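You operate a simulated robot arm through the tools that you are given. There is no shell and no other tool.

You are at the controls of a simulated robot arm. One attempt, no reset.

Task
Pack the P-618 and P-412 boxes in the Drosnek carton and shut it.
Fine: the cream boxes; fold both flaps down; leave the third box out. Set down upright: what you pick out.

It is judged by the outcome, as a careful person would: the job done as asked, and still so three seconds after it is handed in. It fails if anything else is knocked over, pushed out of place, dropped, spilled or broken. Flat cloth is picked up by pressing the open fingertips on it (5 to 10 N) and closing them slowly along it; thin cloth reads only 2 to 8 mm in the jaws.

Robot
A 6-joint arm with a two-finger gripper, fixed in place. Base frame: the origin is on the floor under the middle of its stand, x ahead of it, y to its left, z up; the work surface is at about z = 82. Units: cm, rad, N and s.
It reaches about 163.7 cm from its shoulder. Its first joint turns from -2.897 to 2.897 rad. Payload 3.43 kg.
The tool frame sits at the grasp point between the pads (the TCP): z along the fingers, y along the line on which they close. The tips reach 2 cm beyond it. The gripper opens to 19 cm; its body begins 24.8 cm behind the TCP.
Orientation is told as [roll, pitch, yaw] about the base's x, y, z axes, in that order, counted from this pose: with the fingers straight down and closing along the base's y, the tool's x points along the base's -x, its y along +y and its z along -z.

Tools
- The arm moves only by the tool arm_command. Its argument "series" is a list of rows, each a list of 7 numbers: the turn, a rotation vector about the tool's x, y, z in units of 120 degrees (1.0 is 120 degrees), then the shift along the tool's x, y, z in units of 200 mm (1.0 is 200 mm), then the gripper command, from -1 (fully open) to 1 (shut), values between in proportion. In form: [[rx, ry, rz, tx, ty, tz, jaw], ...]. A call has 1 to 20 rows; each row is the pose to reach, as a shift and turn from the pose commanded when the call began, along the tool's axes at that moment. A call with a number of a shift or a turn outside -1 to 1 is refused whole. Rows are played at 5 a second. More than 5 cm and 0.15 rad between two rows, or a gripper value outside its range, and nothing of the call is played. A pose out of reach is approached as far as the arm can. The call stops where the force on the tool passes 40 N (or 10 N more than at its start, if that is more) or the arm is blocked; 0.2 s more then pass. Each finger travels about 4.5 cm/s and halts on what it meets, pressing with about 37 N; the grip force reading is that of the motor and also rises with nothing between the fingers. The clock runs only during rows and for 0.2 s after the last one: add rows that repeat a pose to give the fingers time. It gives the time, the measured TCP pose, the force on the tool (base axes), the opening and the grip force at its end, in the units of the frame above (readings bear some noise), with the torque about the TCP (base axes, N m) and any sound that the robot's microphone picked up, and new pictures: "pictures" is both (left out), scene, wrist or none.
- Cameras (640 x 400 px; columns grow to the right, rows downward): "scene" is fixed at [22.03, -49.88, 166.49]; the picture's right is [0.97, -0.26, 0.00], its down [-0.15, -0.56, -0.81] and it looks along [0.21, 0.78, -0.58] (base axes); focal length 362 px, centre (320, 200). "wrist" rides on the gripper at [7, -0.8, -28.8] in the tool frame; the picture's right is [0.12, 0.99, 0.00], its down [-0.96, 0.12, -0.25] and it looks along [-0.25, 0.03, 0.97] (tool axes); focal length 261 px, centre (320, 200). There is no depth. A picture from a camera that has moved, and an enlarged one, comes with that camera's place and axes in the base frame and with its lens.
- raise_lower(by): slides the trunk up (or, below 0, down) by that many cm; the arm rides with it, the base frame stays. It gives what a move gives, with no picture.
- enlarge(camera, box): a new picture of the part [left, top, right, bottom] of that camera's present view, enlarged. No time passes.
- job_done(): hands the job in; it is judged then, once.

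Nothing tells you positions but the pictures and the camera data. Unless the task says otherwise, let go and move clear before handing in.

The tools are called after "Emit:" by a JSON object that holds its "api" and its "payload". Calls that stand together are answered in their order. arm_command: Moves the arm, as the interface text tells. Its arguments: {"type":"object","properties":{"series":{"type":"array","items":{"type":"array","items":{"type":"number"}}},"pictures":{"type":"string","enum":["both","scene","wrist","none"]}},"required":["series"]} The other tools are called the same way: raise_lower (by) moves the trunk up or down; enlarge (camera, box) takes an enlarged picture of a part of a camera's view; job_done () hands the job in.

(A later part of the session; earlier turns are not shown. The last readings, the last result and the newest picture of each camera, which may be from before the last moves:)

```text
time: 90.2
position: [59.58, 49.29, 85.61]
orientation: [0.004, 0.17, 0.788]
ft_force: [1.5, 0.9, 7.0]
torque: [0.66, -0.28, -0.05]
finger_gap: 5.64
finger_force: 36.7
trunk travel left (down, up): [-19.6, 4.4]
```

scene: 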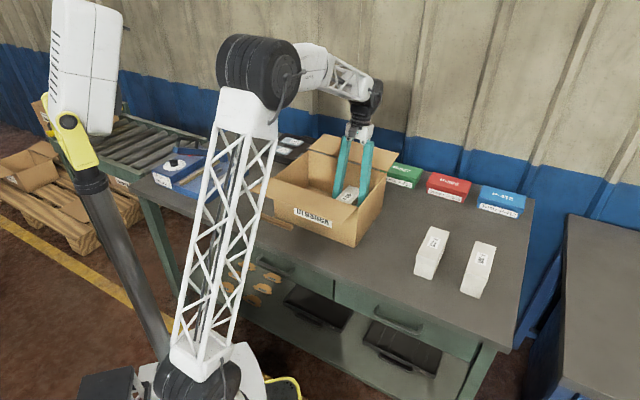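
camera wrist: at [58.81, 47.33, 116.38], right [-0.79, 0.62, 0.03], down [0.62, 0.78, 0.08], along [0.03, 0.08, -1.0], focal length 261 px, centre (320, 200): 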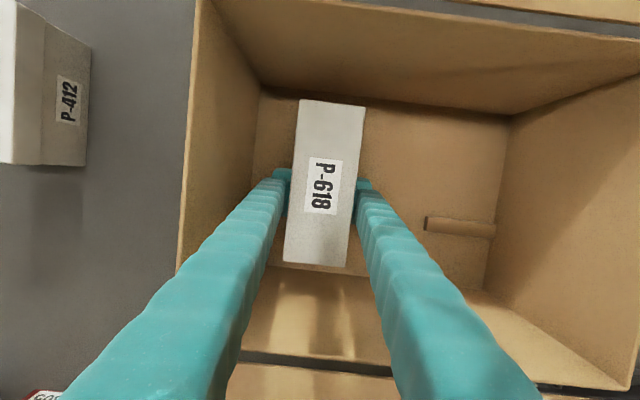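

The box has touched down on the carton floor. I'll release gently.

Emit:
{"api": "arm_command", "payload": {"series": [[0, 0, 0, 0, 0, 0, 0.38], [0, 0, 0, 0, 0, 0, 0.32], [0, 0, 0, 0, 0, 0, 0.25], [0, 0, 0, 0, 0, 0, 0.2], [0, 0, 0, 0, 0, 0, 0.15], [0, 0, 0, 0, 0, 0, 0.15]]}}

Emit:
{"api": "enlarge", "payload": {"camera": "wrist", "box": [200, 50, 500, 300]}}

```text
time: 91.6
position: [59.46, 49.28, 85.47]
orientation: [0.005, 0.172, 0.789]
ft_force: [0.4, 0.0, -1.7]
torque: [0.07, 0.03, -0.01]
finger_gap: 8.06
finger_force: 0.0
trunk travel left (down, up): [-19.6, 4.4]
camera wrist: at [58.81, 47.28, 115.01], right [-0.79, 0.62, 0.03], down [0.62, 0.78, 0.08], along [0.03, 0.08, -1.0], focal length 261 px, centre (320, 200)
```

scene: 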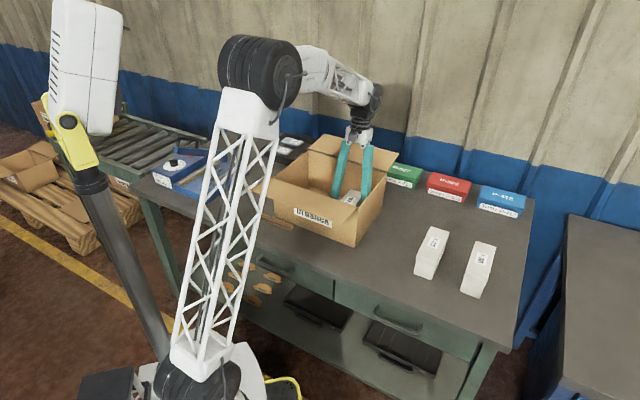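
wrist: 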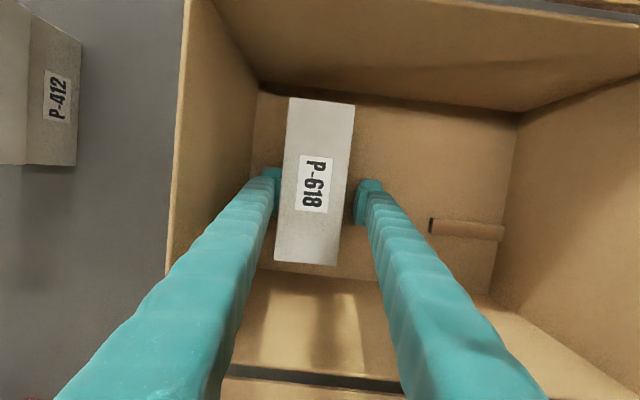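

```text
1.60 times, centred on (350, 175) of wrist
camera zoom: at [58.81, 47.28, 115.01], right [-0.79, 0.62, 0.03], down [0.62, 0.78, 0.08], along [0.03, 0.08, -1.0], focal length 417 px, centre (272, 240)
```

zoom: 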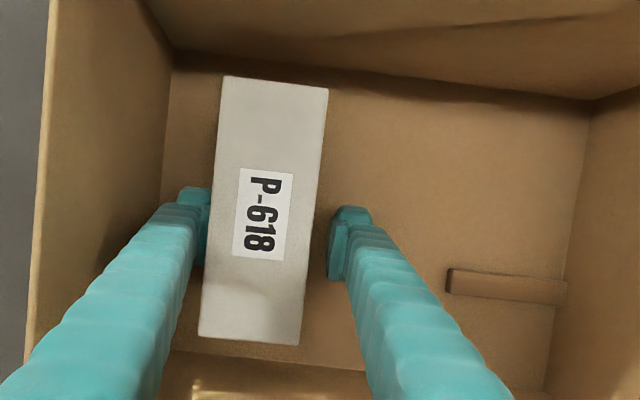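

P-618 is now upright in the carton, label up. I'll centre the fingers around it and withdraw upward.

Emit:
{"api": "arm_command", "payload": {"series": [[0, 0, 0, 0, -0.025, 0, 0.12], [0, 0, 0, 0, -0.025, -0.06, 0.12], [0, 0, 0, 0, -0.025, -0.15, 0.12], [0, 0, 0, 0, -0.025, -0.28, 0.12], [0, -0.01, 0, 0, -0.025, -0.45, 0.12], [0, -0.03, 0, 0, -0.025, -0.63, 0.12], [0, -0.05, 0, 0, -0.025, -0.81, 0.12], [0, -0.07, 0, 0.02, -0.025, -0.95, 0.12], [0, -0.083, 0, 0.04, -0.025, -1.0, 0.12], [0, -0.083, 0, 0.04, -0.025, -1.0, 0.12]]}}

Emit:
{"api": "enlarge", "payload": {"camera": "wrist", "box": [220, 50, 500, 290]}}

Emit:
{"api": "enlarge", "payload": {"camera": "scene", "box": [260, 120, 400, 250]}}

```text
time: 93.8
position: [61.82, 50.6, 105.2]
orientation: [0.005, 0.0, 0.784]
ft_force: [-0.2, 0.0, 0.5]
torque: [0.01, -0.01, 0.02]
finger_gap: 8.35
finger_force: 0.0
trunk travel left (down, up): [-19.6, 4.4]
camera wrist: at [57.46, 44.94, 134.01], right [-0.79, 0.62, 0.01], down [0.6, 0.76, 0.25], along [0.15, 0.2, -0.97], focal length 261 px, centre (320, 200)
```

scene: 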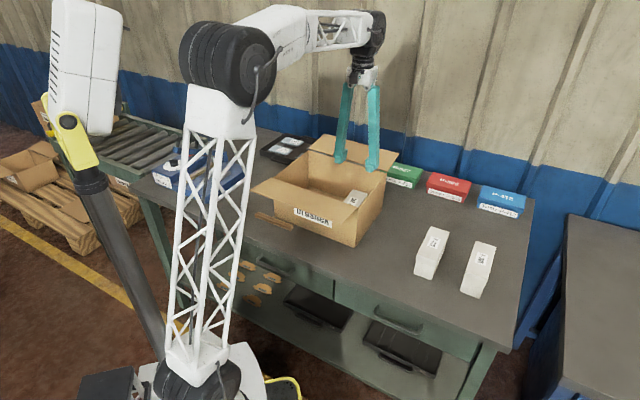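
wrist: 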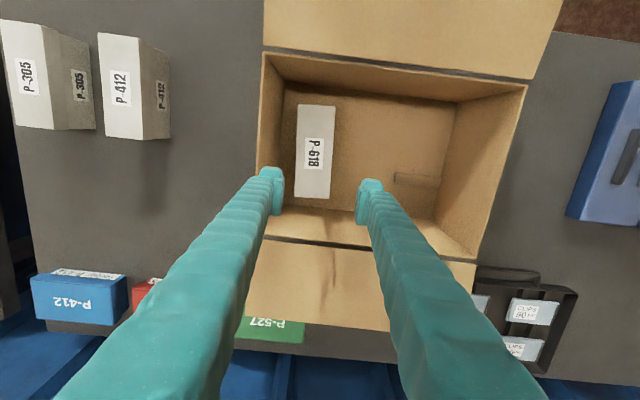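

```text
1.67 times, centred on (360, 170) of wrist
camera zoom: at [57.46, 44.94, 134.01], right [-0.79, 0.62, 0.01], down [0.6, 0.76, 0.25], along [0.15, 0.2, -0.97], focal length 434 px, centre (253, 250)
```

zoom: 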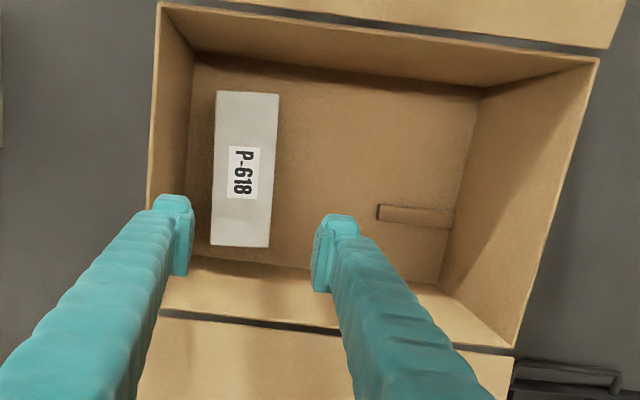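

```text
3.08 times, centred on (330, 185) of scene
camera zoom: at [22.03, -49.88, 166.49], right [0.97, -0.26, 0.0], down [-0.15, -0.56, -0.81], along [0.21, 0.78, -0.58], focal length 1115 px, centre (289, 246)
```

zoom: 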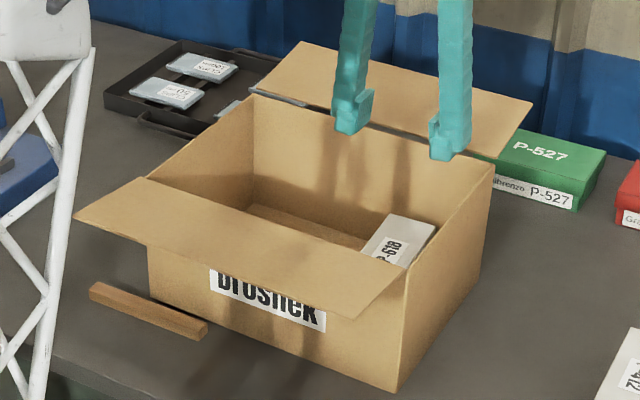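

P-618 is upright in the carton at about q 6–12.7, leaving plenty of room to its left. Next is the cream P-412, so I'll move over to it.

Emit:
{"api": "arm_command", "payload": {"series": [[0, 0, 0, 0.02, -0.06, -0.1, 0.05], [0, 0, 0, 0.07, -0.23, -0.2, 0.05], [0, 0, 0, 0.12, -0.42, -0.25, 0.05], [0, 0, 0, 0.17, -0.61, -0.25, 0.05], [0, 0, 0, 0.22, -0.8, -0.25, 0.05], [0, 0, 0, 0.27, -0.97, -0.25, 0.05]], "pictures": "none"}}

Emit:
{"api": "arm_command", "payload": {"series": [[0, 0, 0, 0.05, -0.17, 0, 0.05], [0, 0, 0, 0.1, -0.34, 0, 0.05], [0, 0, 0, 0.15, -0.5, 0, 0.05], [0, 0, 0, 0.195, -0.6, 0, 0.05], [0, 0, 0, 0.195, -0.625, 0, 0.05], [0, 0, 0, 0.195, -0.625, 0, 0.05]]}}

Emit:
{"api": "enlarge", "payload": {"camera": "wrist", "box": [220, 80, 420, 240]}}

```text
time: 95.2
position: [71.72, 33.11, 110.15]
orientation: [0.007, -0.003, 0.787]
ft_force: [-0.1, 0.5, -0.7]
torque: [-0.14, -0.05, 0.03]
finger_gap: 9.03
finger_force: 0.1
trunk travel left (down, up): [-19.6, 4.4]
```

```text
time: 96.6
position: [77.77, 21.69, 109.87]
orientation: [0.005, -0.003, 0.786]
ft_force: [-1.2, 0.1, -0.1]
torque: [0.01, 0.0, 0.01]
finger_gap: 9.01
finger_force: 0.1
trunk travel left (down, up): [-19.6, 4.4]
camera wrist: at [73.5, 16.03, 138.74], right [-0.79, 0.62, 0.01], down [0.6, 0.76, 0.25], along [0.15, 0.2, -0.97], focal length 261 px, centre (320, 200)
```

scene: 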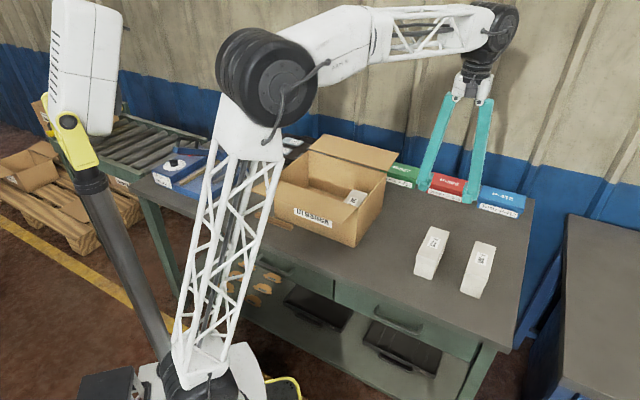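
wrist: 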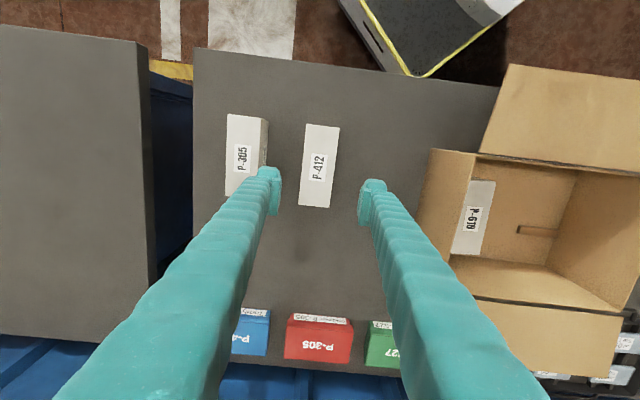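

```text
2.50 times, centred on (320, 160) of wrist
camera zoom: at [73.5, 16.03, 138.74], right [-0.79, 0.62, 0.01], down [0.6, 0.76, 0.25], along [0.15, 0.2, -0.97], focal length 652 px, centre (320, 300)
```

zoom: 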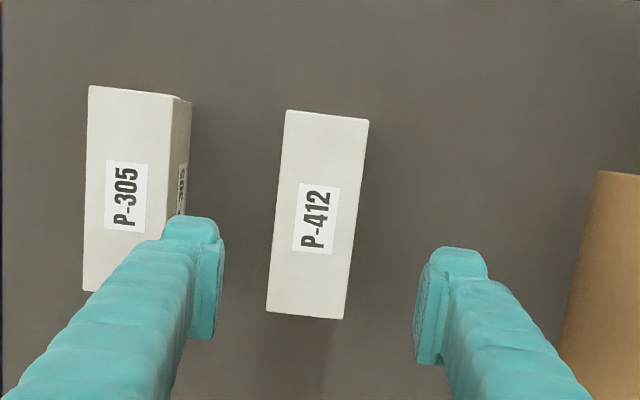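

P-412 is between the fingers. I'll nudge 3–5 mm to centre on it and descend partway.

Emit:
{"api": "arm_command", "payload": {"series": [[0, 0, 0, 0.025, -0.0175, 0.1, 0.05], [0, 0, 0, 0.025, -0.0175, 0.3, 0.05], [0, 0, 0, 0.025, -0.0175, 0.5, 0.05], [0, 0, 0, 0.025, -0.0175, 0.7, 0.05], [0, 0, 0, 0.025, -0.0175, 0.8, 0.05], [0, 0, 0, 0.025, -0.0175, 0.8, 0.05]]}}

Emit:
{"api": "enlarge", "payload": {"camera": "wrist", "box": [220, 80, 420, 240]}}

```text
time: 98.0
position: [77.74, 21.17, 94.11]
orientation: [0.005, -0.003, 0.786]
ft_force: [-0.1, 0.5, 0.6]
torque: [-0.02, -0.05, 0.0]
finger_gap: 8.99
finger_force: 0.0
trunk travel left (down, up): [-19.6, 4.4]
camera wrist: at [73.39, 15.46, 122.9], right [-0.79, 0.62, 0.01], down [0.6, 0.76, 0.25], along [0.15, 0.2, -0.97], focal length 261 px, centre (320, 200)
```

scene: 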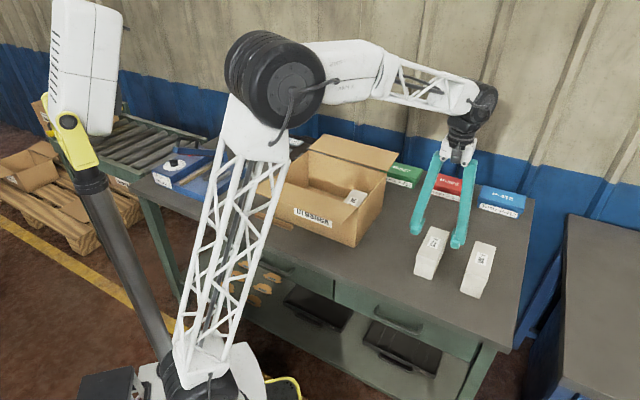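
wrist: 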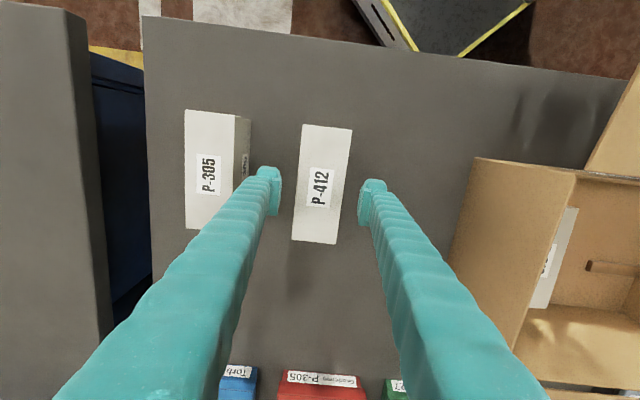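

```text
2.50 times, centred on (320, 160) of wrist
camera zoom: at [73.39, 15.46, 122.9], right [-0.79, 0.62, 0.01], down [0.6, 0.76, 0.25], along [0.15, 0.2, -0.97], focal length 652 px, centre (320, 300)
```

zoom: 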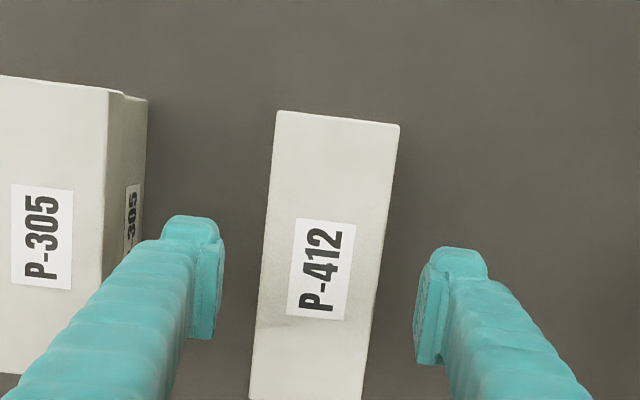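

It is centred. I'll descend so the pads sit on the box body below its lid edge.

Emit:
{"api": "arm_command", "payload": {"series": [[0, 0, 0, 0, 0, 0.1, 0.05], [0, 0, 0, 0, 0, 0.2, 0.05], [0, 0, 0, 0, 0, 0.3, 0.05], [0, 0, 0, 0, 0, 0.38, 0.05], [0, 0, 0, 0, 0, 0.43, 0.05], [0, 0, 0, 0, 0, 0.452, 0.05], [0, 0, 0, 0, 0, 0.452, 0.05]]}}

```text
time: 99.6
position: [77.71, 21.19, 84.89]
orientation: [0.006, -0.002, 0.786]
ft_force: [0.3, -0.1, 0.2]
torque: [0.03, 0.0, -0.01]
finger_gap: 9.02
finger_force: 0.1
trunk travel left (down, up): [-19.6, 4.4]
camera wrist: at [73.39, 15.43, 113.77], right [-0.79, 0.62, 0.01], down [0.6, 0.76, 0.25], along [0.15, 0.2, -0.97], focal length 261 px, centre (320, 200)
```

scene: 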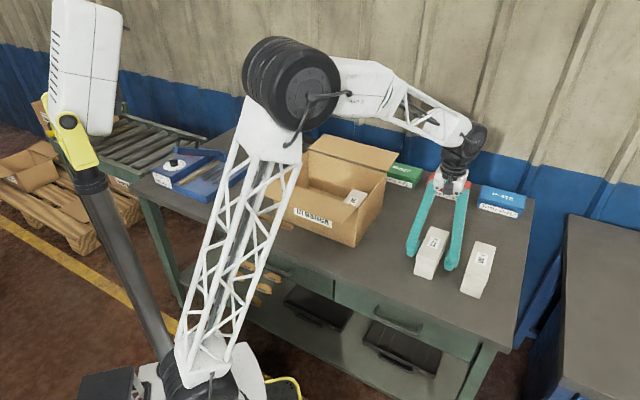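
wrist: 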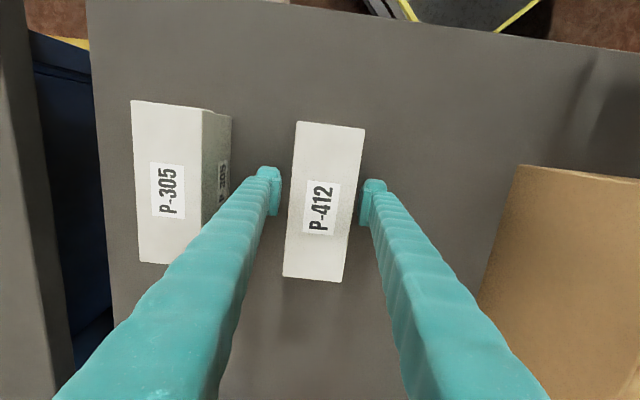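

Positioned correctly. I'll close on P-412.

Emit:
{"api": "arm_command", "payload": {"series": [[0, 0, 0, 0, 0, 0, 0.2], [0, 0, 0, 0, 0, 0, 0.35], [0, 0, 0, 0, 0, 0, 0.5], [0, 0, 0, 0, 0, 0, 0.7], [0, 0, 0, 0, 0, 0, 0.8], [0, 0, 0, 0, 0, 0, 0.8], [0, 0, 0, 0, 0, -0.01, 0.8], [0, 0, 0, 0, 0, -0.05, 0.8], [0, 0, 0, 0, 0, -0.1, 0.8], [0, 0, 0, 0, 0, -0.1, 0.8]]}}

Emit:
{"api": "enlarge", "payload": {"camera": "scene", "box": [390, 190, 510, 310]}}

```text
time: 101.8
position: [77.77, 21.13, 86.87]
orientation: [0.004, -0.001, 0.784]
ft_force: [0.1, 0.0, -5.7]
torque: [-0.03, -0.02, -0.02]
finger_gap: 5.65
finger_force: 36.7
trunk travel left (down, up): [-19.6, 4.4]
camera wrist: at [73.38, 15.41, 115.75], right [-0.79, 0.62, 0.01], down [0.6, 0.76, 0.25], along [0.15, 0.2, -0.97], focal length 261 px, centre (320, 200)
```

scene: 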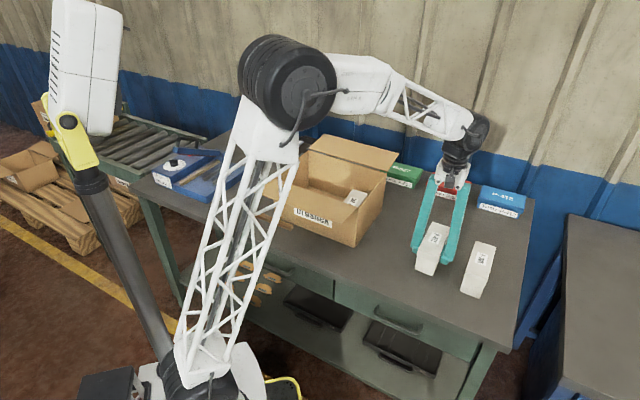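
wrist: 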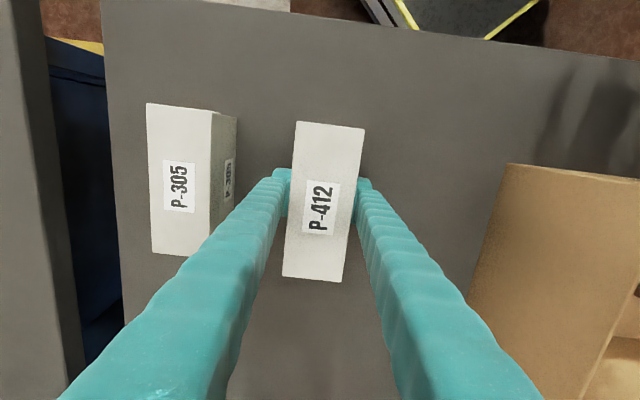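

```text
3.33 times, centred on (450, 250) of scene
camera zoom: at [22.03, -49.88, 166.49], right [0.97, -0.26, 0.0], down [-0.15, -0.56, -0.81], along [0.21, 0.78, -0.58], focal length 1208 px, centre (-113, 33)
```

zoom: 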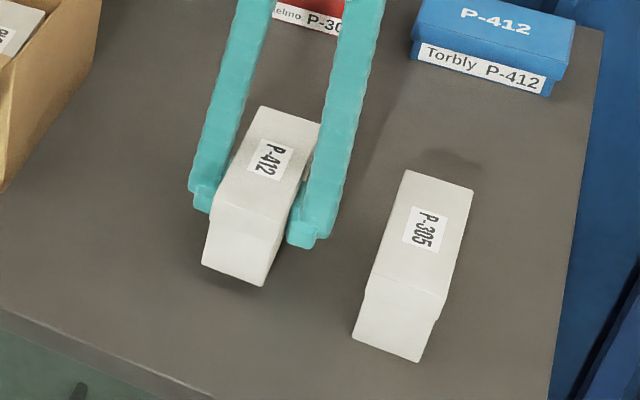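

P-412 is held on its body with a 5.65 cm gap and weighs about 5.7 N. I'll lift it slowly.

Emit:
{"api": "arm_command", "payload": {"series": [[0, 0, 0, 0, 0, -0.08, 0.8], [0, 0, 0, 0, 0, -0.17, 0.8], [0, 0, 0, 0, 0, -0.26, 0.8], [0, 0, 0, 0, 0, -0.35, 0.8], [0, 0, 0, 0, 0, -0.44, 0.8], [0, 0, 0, 0, 0, -0.53, 0.8], [0, 0, 0, 0, 0, -0.62, 0.8], [0, 0, 0, 0, 0, -0.71, 0.8], [0, 0, 0, 0, 0, -0.8, 0.8], [0, 0, 0, 0, 0, -0.89, 0.8], [0, 0, 0, 0, 0, -0.97, 0.8], [0, 0, 0, 0, 0, -1.0, 0.8], [0, 0, 0, 0, 0, -1.0, 0.8]]}}

```text
time: 104.6
position: [77.76, 21.15, 107.0]
orientation: [0.006, -0.002, 0.785]
ft_force: [0.3, -0.7, -6.7]
torque: [0.01, -0.02, 0.0]
finger_gap: 5.65
finger_force: 37.2
trunk travel left (down, up): [-19.6, 4.4]
camera wrist: at [73.45, 15.37, 135.81], right [-0.79, 0.62, 0.01], down [0.6, 0.76, 0.25], along [0.15, 0.2, -0.97], focal length 261 px, centre (320, 200)
```

scene: 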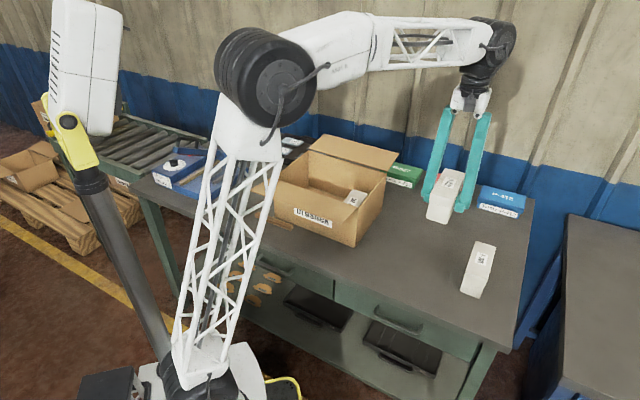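
wrist: 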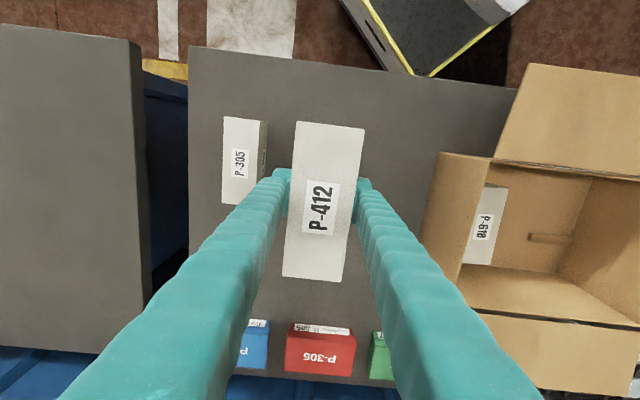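

P-412 is up and steady. I'll carry it slowly toward the carton, in stages.

Emit:
{"api": "arm_command", "payload": {"series": [[0, 0, 0, -0.01, 0.04, -0.04, 0.8], [0, 0, 0, -0.02, 0.12, -0.075, 0.8], [0, 0, 0, -0.04, 0.22, -0.075, 0.8], [0, 0, 0, -0.055, 0.32, -0.075, 0.8], [0, 0, 0, -0.07, 0.42, -0.075, 0.8], [0, 0, 0, -0.085, 0.52, -0.075, 0.8], [0, 0, 0, -0.1, 0.62, -0.075, 0.8], [0, 0, 0, -0.115, 0.72, -0.075, 0.8], [0, 0, 0, -0.13, 0.82, -0.075, 0.8], [0, 0, 0, -0.145, 0.92, -0.075, 0.8], [0, 0, 0, -0.16, 1.0, -0.075, 0.8]]}}

Emit:
{"api": "arm_command", "payload": {"series": [[0, 0, 0, -0.02, 0.1, 0, 0.8], [0, 0, 0, -0.035, 0.2, 0, 0.8], [0, 0, 0, -0.05, 0.3, 0, 0.8], [0, 0, 0, -0.065, 0.4, 0, 0.8], [0, 0, 0, -0.08, 0.5, 0, 0.8], [0, 0, 0, -0.095, 0.6, 0, 0.8], [0, 0, 0, -0.11, 0.7, 0, 0.8], [0, 0, 0, -0.125, 0.8, 0, 0.8], [0, 0, 0, -0.135, 0.9, 0, 0.8], [0, 0, 0, -0.135, 0.97, 0, 0.8], [0, 0, 0, -0.135, 1.0, 0, 0.8]]}}

```text
time: 107.0
position: [65.88, 37.33, 108.54]
orientation: [0.005, -0.003, 0.785]
ft_force: [-0.4, 0.5, -6.0]
torque: [0.07, 0.05, 0.03]
finger_gap: 5.65
finger_force: 37.1
trunk travel left (down, up): [-19.6, 4.4]
camera wrist: at [61.57, 31.72, 137.41], right [-0.79, 0.62, 0.01], down [0.6, 0.76, 0.25], along [0.15, 0.2, -0.97], focal length 261 px, centre (320, 200)
```

scene: 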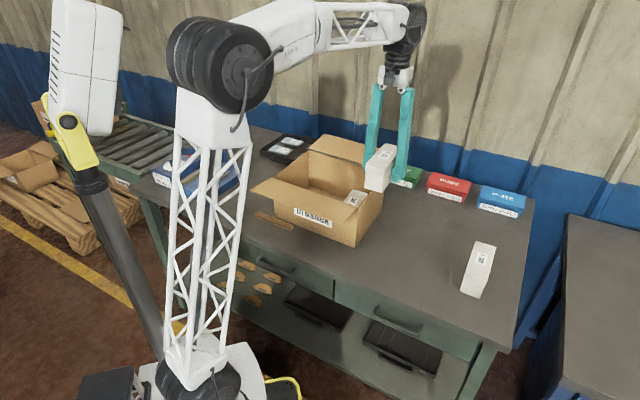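
wrist: 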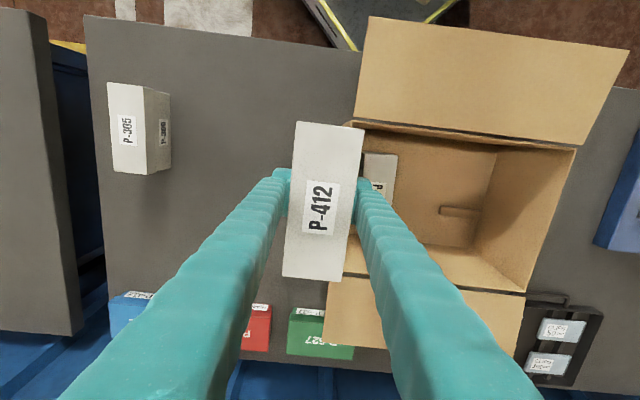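

```text
time: 109.4
position: [53.65, 53.53, 108.6]
orientation: [0.006, -0.002, 0.785]
ft_force: [0.0, -0.6, -6.6]
torque: [-0.02, 0.01, -0.02]
finger_gap: 5.66
finger_force: 36.5
trunk travel left (down, up): [-19.6, 4.4]
camera wrist: at [49.29, 47.81, 137.5], right [-0.79, 0.62, 0.01], down [0.6, 0.76, 0.25], along [0.15, 0.2, -0.97], focal length 261 px, centre (320, 200)
```

scene: 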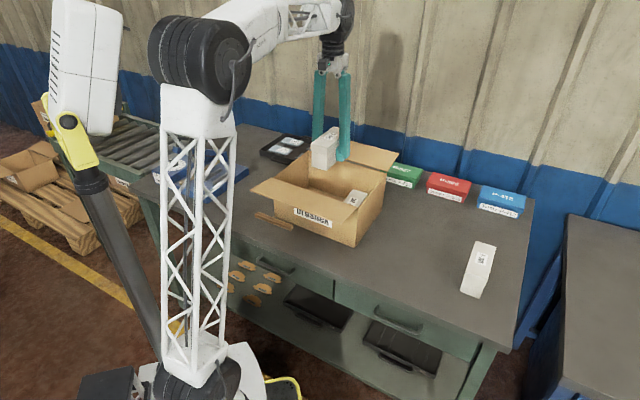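
wrist: 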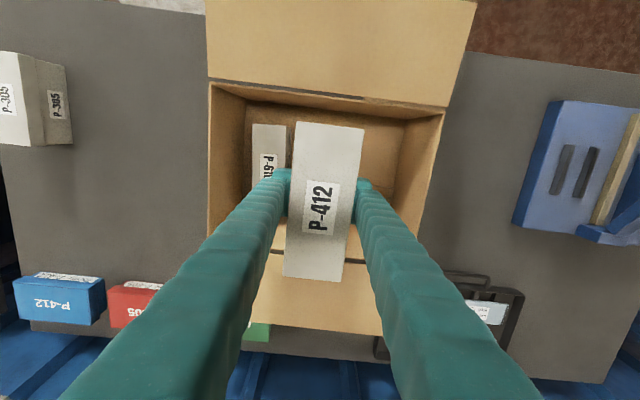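

P-412 is over the carton. I'll make the final sideways adjustment, then begin lowering slowly to the left of P-618.

Emit:
{"api": "arm_command", "payload": {"series": [[0, 0, 0, 0.02, 0.045, 0, 0.8], [0, 0, 0, 0.045, 0.09, 0, 0.8], [0, 0, 0, 0.045, 0.09, 0.05, 0.8], [0, 0, 0, 0.045, 0.09, 0.11, 0.8], [0, 0, 0, 0.045, 0.09, 0.17, 0.8], [0, 0, 0, 0.045, 0.09, 0.23, 0.8], [0, 0, 0, 0.045, 0.09, 0.29, 0.8], [0, 0, 0, 0.045, 0.09, 0.35, 0.8], [0, 0, 0, 0.045, 0.09, 0.41, 0.8], [0, 0, 0, 0.045, 0.09, 0.47, 0.8], [0, 0, 0, 0.045, 0.09, 0.5, 0.8]]}}

Emit:
{"api": "enlarge", "payload": {"camera": "wrist", "box": [180, 50, 480, 290]}}

Emit:
{"api": "enlarge", "payload": {"camera": "scene", "box": [260, 110, 400, 230]}}

```text
time: 111.8
position: [51.74, 54.21, 98.72]
orientation: [0.006, -0.002, 0.786]
ft_force: [-0.4, -0.4, -5.7]
torque: [0.01, -0.03, 0.03]
finger_gap: 5.67
finger_force: 36.7
trunk travel left (down, up): [-19.6, 4.4]
camera wrist: at [47.4, 48.47, 127.54], right [-0.79, 0.62, 0.0], down [0.6, 0.76, 0.25], along [0.15, 0.2, -0.97], focal length 261 px, centre (320, 200)
```

scene: 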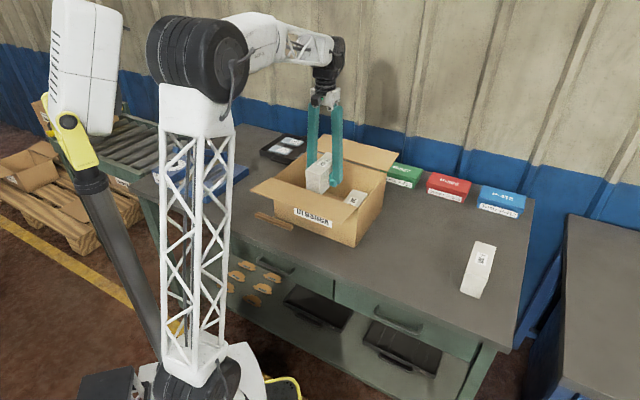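
wrist: 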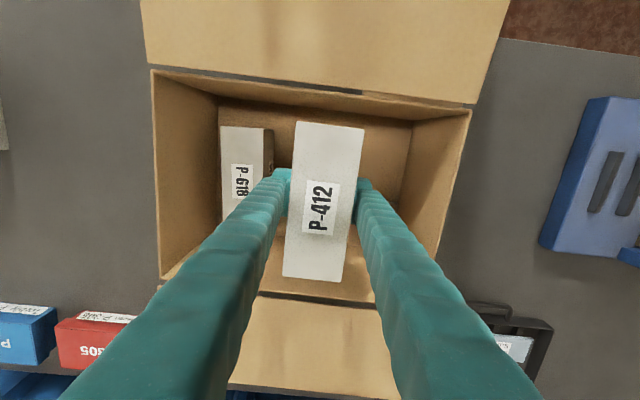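

```text
1.67 times, centred on (330, 170) of wrist
camera zoom: at [47.4, 48.47, 127.54], right [-0.79, 0.62, 0.0], down [0.6, 0.76, 0.25], along [0.15, 0.2, -0.97], focal length 434 px, centre (303, 250)
```

zoom: 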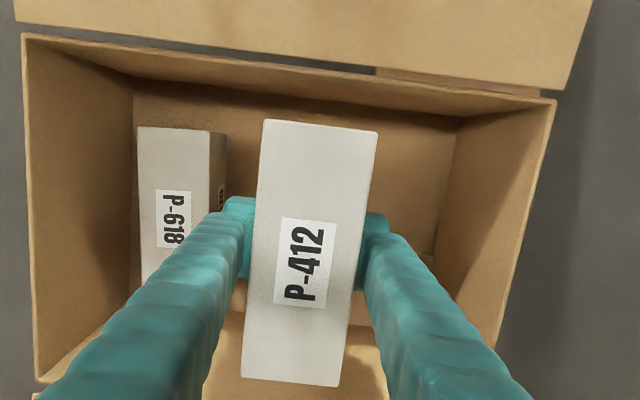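

```text
3.33 times, centred on (330, 170) of scene
camera zoom: at [22.03, -49.88, 166.49], right [0.97, -0.26, 0.0], down [-0.15, -0.56, -0.81], along [0.21, 0.78, -0.58], focal length 1208 px, centre (287, 300)
```

zoom: 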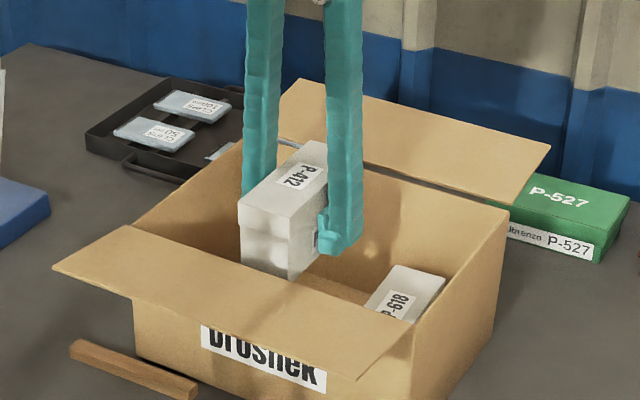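

P-412 is inside the rim with P-618 and the walls clear. I'll continue lowering slowly.

Emit:
{"api": "arm_command", "payload": {"series": [[0, 0, 0, 0, 0, 0.05, 0.8], [0, 0, 0, 0, 0, 0.1, 0.8], [0, 0, 0, 0, 0, 0.16, 0.8], [0, 0, 0, 0, 0, 0.22, 0.8], [0, 0, 0, 0, 0, 0.28, 0.8], [0, 0, 0, 0, 0, 0.34, 0.8], [0, 0, 0, 0, 0, 0.4, 0.8]]}}

Emit:
{"api": "enlarge", "payload": {"camera": "wrist", "box": [180, 50, 480, 290]}}

```text
time: 113.4
position: [51.55, 54.16, 90.69]
orientation: [0.004, -0.002, 0.785]
ft_force: [-1.0, -0.8, -6.0]
torque: [0.02, -0.01, -0.03]
finger_gap: 5.69
finger_force: 36.6
trunk travel left (down, up): [-19.6, 4.4]
camera wrist: at [47.36, 48.54, 119.53], right [-0.79, 0.62, 0.0], down [0.6, 0.76, 0.25], along [0.15, 0.2, -0.97], focal length 261 px, centre (320, 200)
```

scene: 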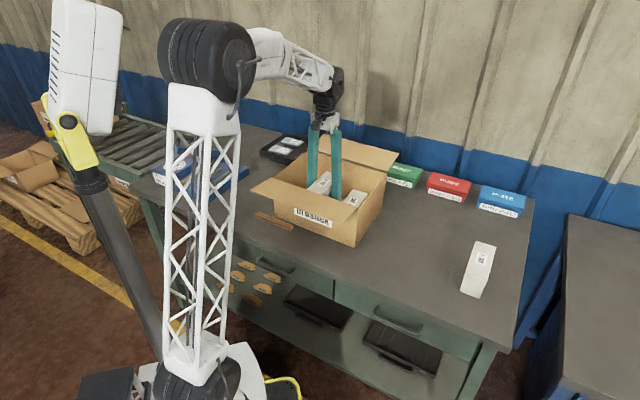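
wrist: 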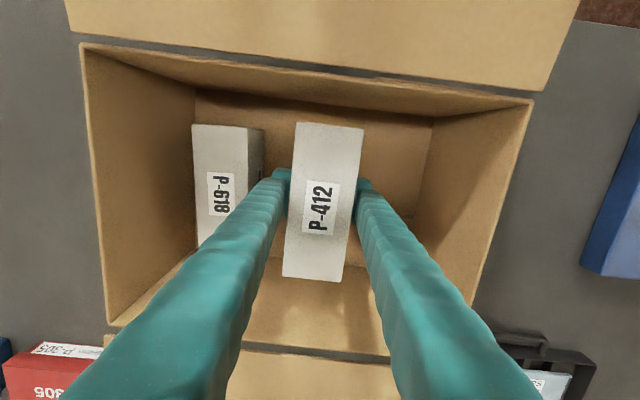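

```text
1.67 times, centred on (330, 170) of wrist
camera zoom: at [47.36, 48.54, 119.53], right [-0.79, 0.62, 0.0], down [0.6, 0.76, 0.25], along [0.15, 0.2, -0.97], focal length 434 px, centre (303, 250)
```

zoom: 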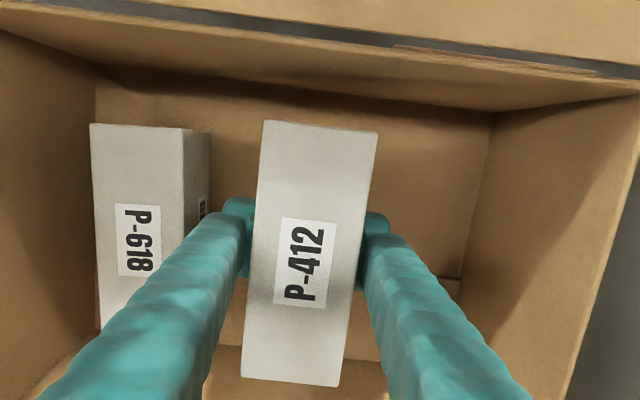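

Clear of P-618 and of the floor strip. I'll lower nearly to the floor.

Emit:
{"api": "arm_command", "payload": {"series": [[0, 0, 0, 0, 0, 0.05, 0.8], [0, 0, 0, 0, 0, 0.1, 0.8], [0, 0, 0, 0, 0, 0.15, 0.8], [0, 0, 0, 0, 0, 0.2, 0.8], [0, 0, 0, 0, 0, 0.235, 0.8]], "pictures": "none"}}

Emit:
{"api": "arm_command", "payload": {"series": [[0, 0, 0, 0, 0, 0.01, 0.8], [0, 0, 0, 0, 0, 0.018, 0.8], [0, 0, 0, 0, 0, 0.025, 0.8]], "pictures": "none"}}

```text
time: 114.6
position: [51.69, 54.34, 85.87]
orientation: [0.004, 0.0, 0.784]
ft_force: [-0.1, -0.9, -6.2]
torque: [0.05, 0.0, 0.03]
finger_gap: 5.68
finger_force: 37.1
trunk travel left (down, up): [-19.6, 4.4]
```

```text
time: 115.4
position: [51.81, 54.4, 85.66]
orientation: [0.006, -0.005, 0.786]
ft_force: [4.3, 3.8, 22.1]
torque: [-0.1, 1.2, -0.04]
finger_gap: 5.68
finger_force: 36.5
trunk travel left (down, up): [-19.6, 4.4]
```

P-412 has touched down. I'll ease the push and release gently.

Emit:
{"api": "arm_command", "payload": {"series": [[0, 0, 0, 0, 0, -0.012, 0.8], [0, 0, 0, 0, 0, -0.012, 0.38], [0, 0, 0, 0, 0, -0.012, 0.33], [0, 0, 0, 0, 0, -0.012, 0.27], [0, 0, 0, 0, 0, -0.012, 0.22], [0, 0, 0, 0, 0, -0.012, 0.22]]}}

Emit:
{"api": "enlarge", "payload": {"camera": "wrist", "box": [180, 50, 480, 290]}}

```text
time: 116.8
position: [51.58, 54.06, 85.76]
orientation: [0.006, -0.001, 0.786]
ft_force: [0.3, -0.1, -0.1]
torque: [0.02, -0.03, 0.02]
finger_gap: 7.4
finger_force: 0.1
trunk travel left (down, up): [-19.6, 4.4]
camera wrist: at [47.33, 48.54, 114.48], right [-0.79, 0.62, 0.0], down [0.6, 0.76, 0.25], along [0.15, 0.2, -0.97], focal length 261 px, centre (320, 200)
```

scene: 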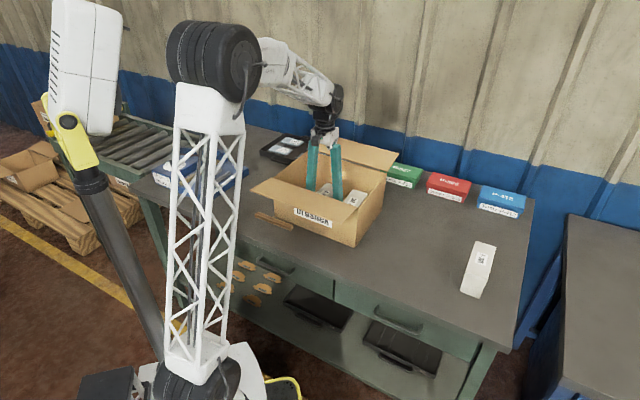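
wrist: 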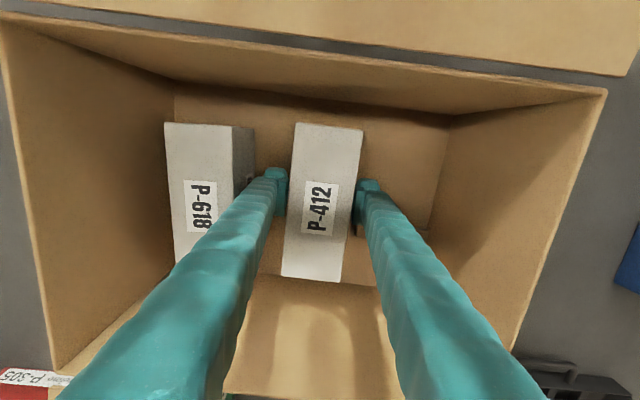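

```text
1.67 times, centred on (330, 170) of wrist
camera zoom: at [47.33, 48.54, 114.48], right [-0.79, 0.62, 0.0], down [0.6, 0.76, 0.25], along [0.15, 0.2, -0.97], focal length 434 px, centre (303, 250)
```

zoom: 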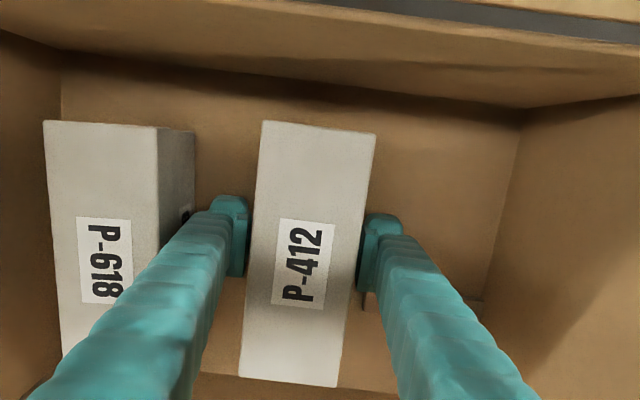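

Both boxes sit upright side by side. I'll withdraw straight up.

Emit:
{"api": "arm_command", "payload": {"series": [[0, 0, 0, 0, 0, -0.04, 0.2], [0, 0, 0, 0, 0, -0.1, 0.2], [0, 0, 0, 0, 0, -0.2, 0.2], [0, 0, 0, 0, 0, -0.35, 0.2], [0, 0, 0, 0, 0, -0.5, 0.2], [0, 0, 0, 0, 0, -0.7, 0.2], [0, 0, 0, 0, 0, -0.9, 0.2], [0, 0, 0, 0, 0, -1.0, 0.2], [0, 0, 0, 0, 0, -1.0, 0.2]]}}

Emit:
{"api": "enlarge", "payload": {"camera": "wrist", "box": [180, 50, 480, 290]}}

Emit:
{"api": "enlarge", "payload": {"camera": "scene", "box": [240, 120, 400, 260]}}

```text
time: 118.8
position: [51.63, 53.99, 105.8]
orientation: [0.007, -0.002, 0.785]
ft_force: [0.2, -0.2, -0.8]
torque: [0.02, -0.01, 0.03]
finger_gap: 7.58
finger_force: 0.1
trunk travel left (down, up): [-19.6, 4.4]
camera wrist: at [47.39, 48.34, 134.58], right [-0.79, 0.62, 0.0], down [0.6, 0.76, 0.25], along [0.15, 0.2, -0.97], focal length 261 px, centre (320, 200)
```

scene: 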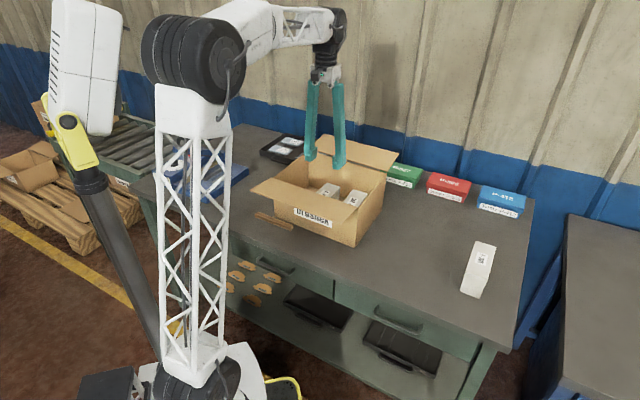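
wrist: 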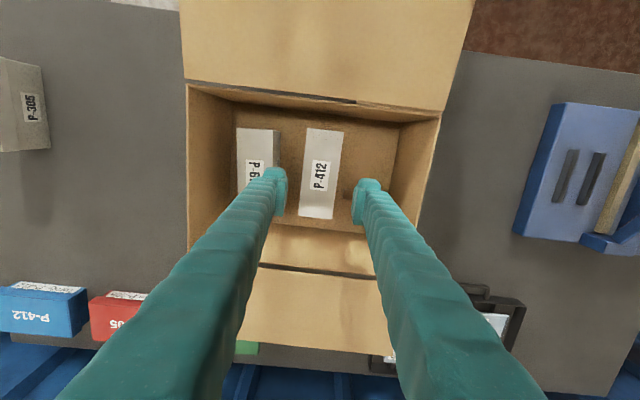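

```text
1.67 times, centred on (330, 170) of wrist
camera zoom: at [47.39, 48.34, 134.58], right [-0.79, 0.62, 0.0], down [0.6, 0.76, 0.25], along [0.15, 0.2, -0.97], focal length 434 px, centre (303, 250)
```

zoom: 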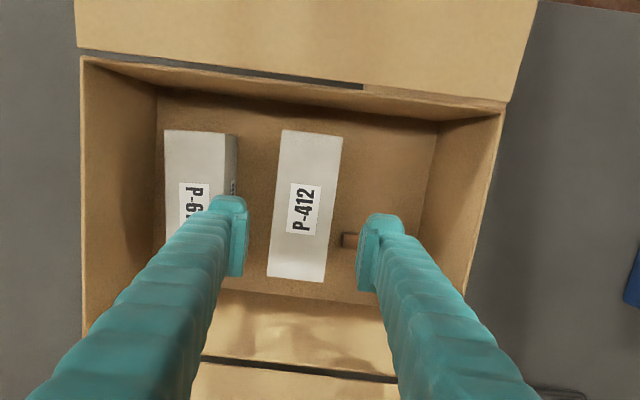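

```text
2.86 times, centred on (320, 190) of scene
camera zoom: at [22.03, -49.88, 166.49], right [0.97, -0.26, 0.0], down [-0.15, -0.56, -0.81], along [0.21, 0.78, -0.58], focal length 1035 px, centre (320, 229)
```

zoom: 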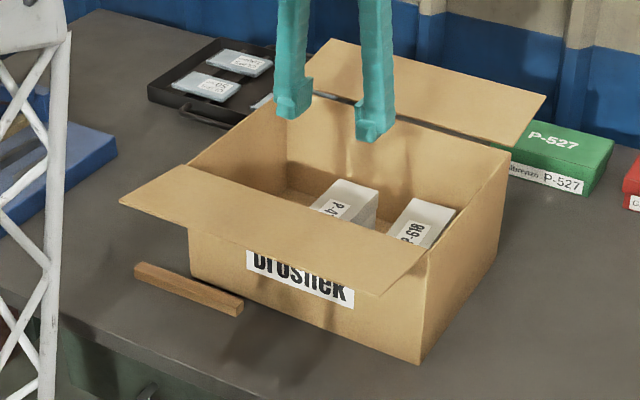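

Both cream boxes are in and upright. Now the flaps: both stand out about 10° above horizontal, hinged on the front and back edges. I'll use the closed fingers as a rod pointing leftward, from the right side of the carton, to lift each flap and swing it over. First I'll move to the open area on the right.

Emit:
{"api": "arm_command", "payload": {"series": [[0, 0, 0, 0, 0, -0.15, 0.4], [0, 0, 0, 0, 0, -0.35, 0.6], [0, 0, 0, 0, 0, -0.55, 0.8], [0, 0, 0, 0.03, -0.1, -0.65, 1.0], [0, 0, 0, 0.08, -0.28, -0.65, 1.0], [0, 0, 0, 0.13, -0.46, -0.65, 1.0], [0, 0, 0, 0.18, -0.64, -0.65, 1.0], [0, 0, 0, 0.23, -0.82, -0.65, 1.0], [0, 0, 0, 0.28, -1.0, -0.65, 1.0]], "pictures": "none"}}

Emit:
{"api": "arm_command", "payload": {"series": [[0, 0, 0, 0.05, -0.18, 0, 1.0], [0, 0, 0, 0.1, -0.36, 0, 1.0], [0, 0, 0, 0.15, -0.54, 0, 1.0], [0, 0, 0, 0.2, -0.72, 0, 1.0], [0, 0, 0, 0.25, -0.9, 0, 1.0], [0, 0, 0, 0.25, -1.0, 0, 1.0], [0, 0, 0, 0.25, -1.0, 0, 1.0]]}}

```text
time: 120.8
position: [61.93, 35.82, 118.81]
orientation: [0.006, 0.0, 0.785]
ft_force: [-0.2, -0.3, -0.1]
torque: [-0.15, -0.06, -0.03]
finger_gap: 0.0
finger_force: 33.8
trunk travel left (down, up): [-19.6, 4.4]
```

```text
time: 122.4
position: [72.54, 18.39, 118.44]
orientation: [0.007, -0.001, 0.785]
ft_force: [0.1, -0.4, -0.3]
torque: [-0.02, 0.01, -0.02]
finger_gap: 0.0
finger_force: 33.8
trunk travel left (down, up): [-19.6, 4.4]
camera wrist: at [68.27, 12.62, 147.3], right [-0.79, 0.62, 0.01], down [0.6, 0.76, 0.25], along [0.15, 0.2, -0.97], focal length 261 px, centre (320, 200)
```

scene: 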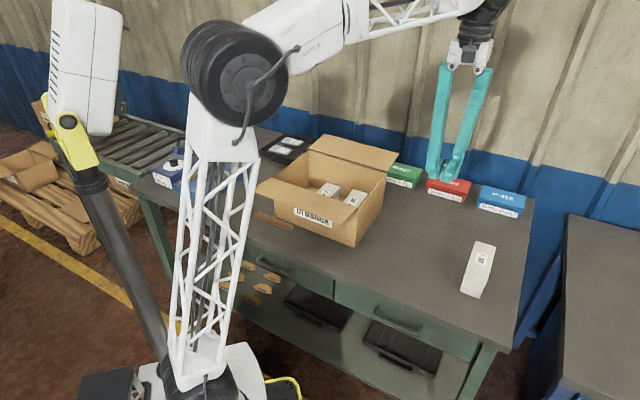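
wrist: 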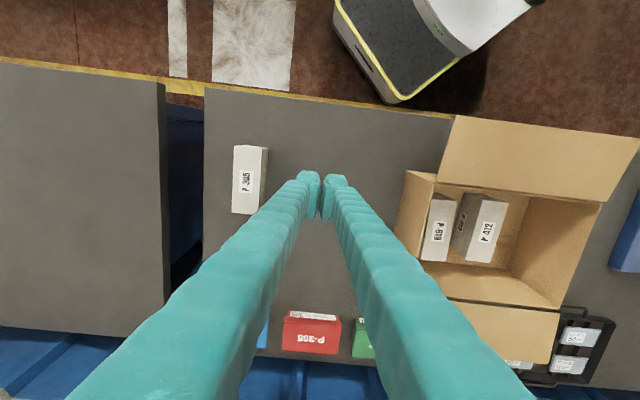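

Now I'll test tilting the fingers to point leftward, first 45°, here in free air.

Emit:
{"api": "arm_command", "payload": {"series": [[-0.0625, 0, 0, 0, 0, 0, 1.0], [-0.125, 0, 0, 0, 0, 0, 1.0], [-0.1875, 0, 0, 0, 0, 0, 1.0], [-0.25, 0, 0, 0, 0, 0, 1.0], [-0.3125, 0, 0, 0, 0, 0, 1.0], [-0.375, 0, 0, 0, 0, 0, 1.0], [-0.375, 0, 0, 0, 0, 0, 1.0]]}}

```text
time: 124.0
position: [70.85, 19.78, 115.25]
orientation: [0.781, -0.015, 0.77]
ft_force: [0.5, -0.2, -0.9]
torque: [0.0, 0.03, 0.03]
finger_gap: 0.03
finger_force: 34.3
out of reach, approached as far as the arm can: row 5, 6, 7
trunk travel left (down, up): [-19.6, 4.4]
camera wrist: at [80.19, -0.3, 134.95], right [-0.58, 0.41, 0.7], down [0.75, 0.6, 0.27], along [-0.31, 0.68, -0.66], focal length 261 px, centre (320, 200)
```

scene: 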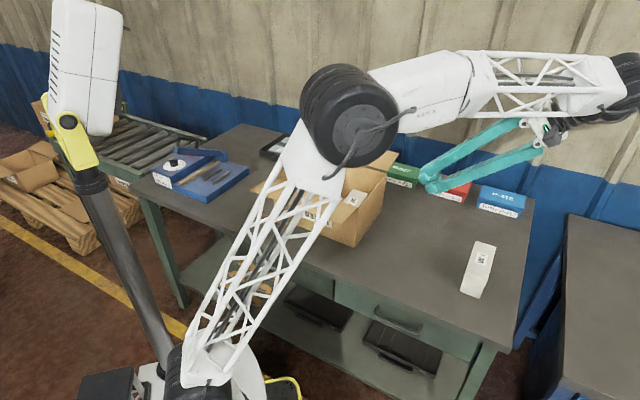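
wrist: 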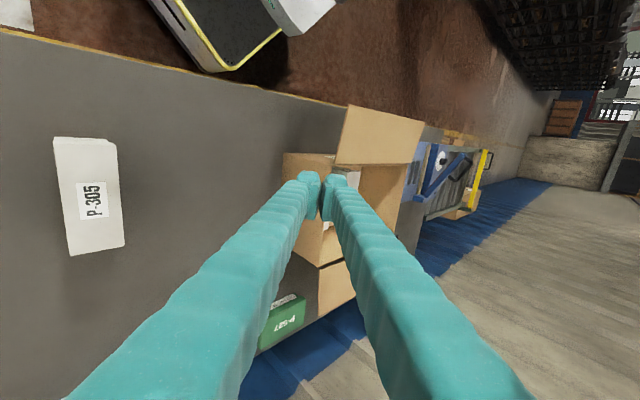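

The leftward tilt works, nearly fully even this high up. I'll come lower and nearer, to the front-right of the carton, and tilt further to 60°.

Emit:
{"api": "arm_command", "payload": {"series": [[0, 0, 0, 0.06, -0.017, 0.16, 1.0], [0, 0, 0, 0.12, -0.033, 0.32, 1.0], [0, 0, 0, 0.18, -0.05, 0.48, 1.0], [0, 0, 0, 0.24, -0.067, 0.64, 1.0], [0, 0, 0, 0.3, -0.083, 0.8, 1.0], [0, 0, 0, 0.35, -0.1, 0.95, 1.0], [0, 0, 0, 0.35, -0.1, 0.95, 1.0]], "pictures": "none"}}

Emit:
{"api": "arm_command", "payload": {"series": [[-0.04, 0, 0, 0, 0, 0, 1.0], [-0.08, 0, 0, 0, 0, 0, 1.0], [-0.125, 0, 0, 0, 0, 0, 1.0], [-0.125, 0, 0, 0, 0, 0, 1.0]]}}

```text
time: 125.6
position: [57.39, 23.3, 100.39]
orientation: [0.792, -0.001, 0.785]
ft_force: [0.5, -0.2, -0.2]
torque: [0.02, -0.03, -0.01]
finger_gap: 0.01
finger_force: 34.1
trunk travel left (down, up): [-19.6, 4.4]
```

```text
time: 126.6
position: [57.55, 23.3, 100.47]
orientation: [1.053, -0.002, 0.787]
ft_force: [-0.3, -1.0, -0.7]
torque: [0.02, 0.02, -0.02]
finger_gap: 0.01
finger_force: 33.8
trunk travel left (down, up): [-19.6, 4.4]
camera wrist: at [70.48, 0.31, 113.93], right [-0.43, 0.26, 0.86], down [0.79, 0.57, 0.22], along [-0.43, 0.78, -0.45], focal length 261 px, centre (320, 200)
```

scene: 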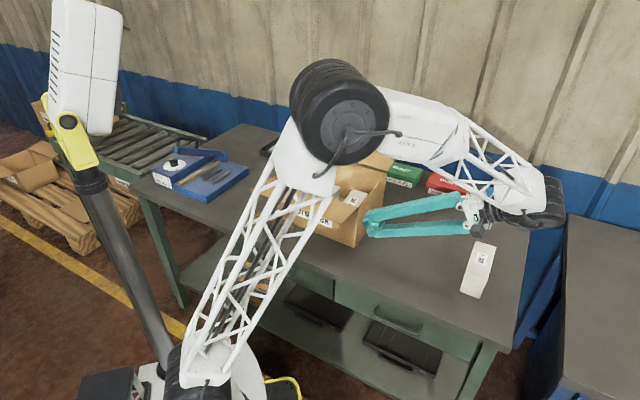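
wrist: 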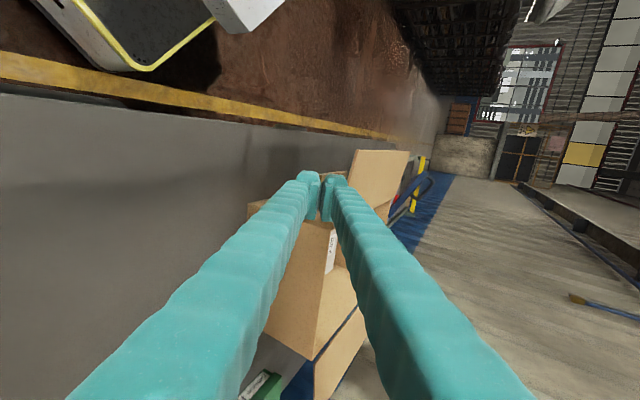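

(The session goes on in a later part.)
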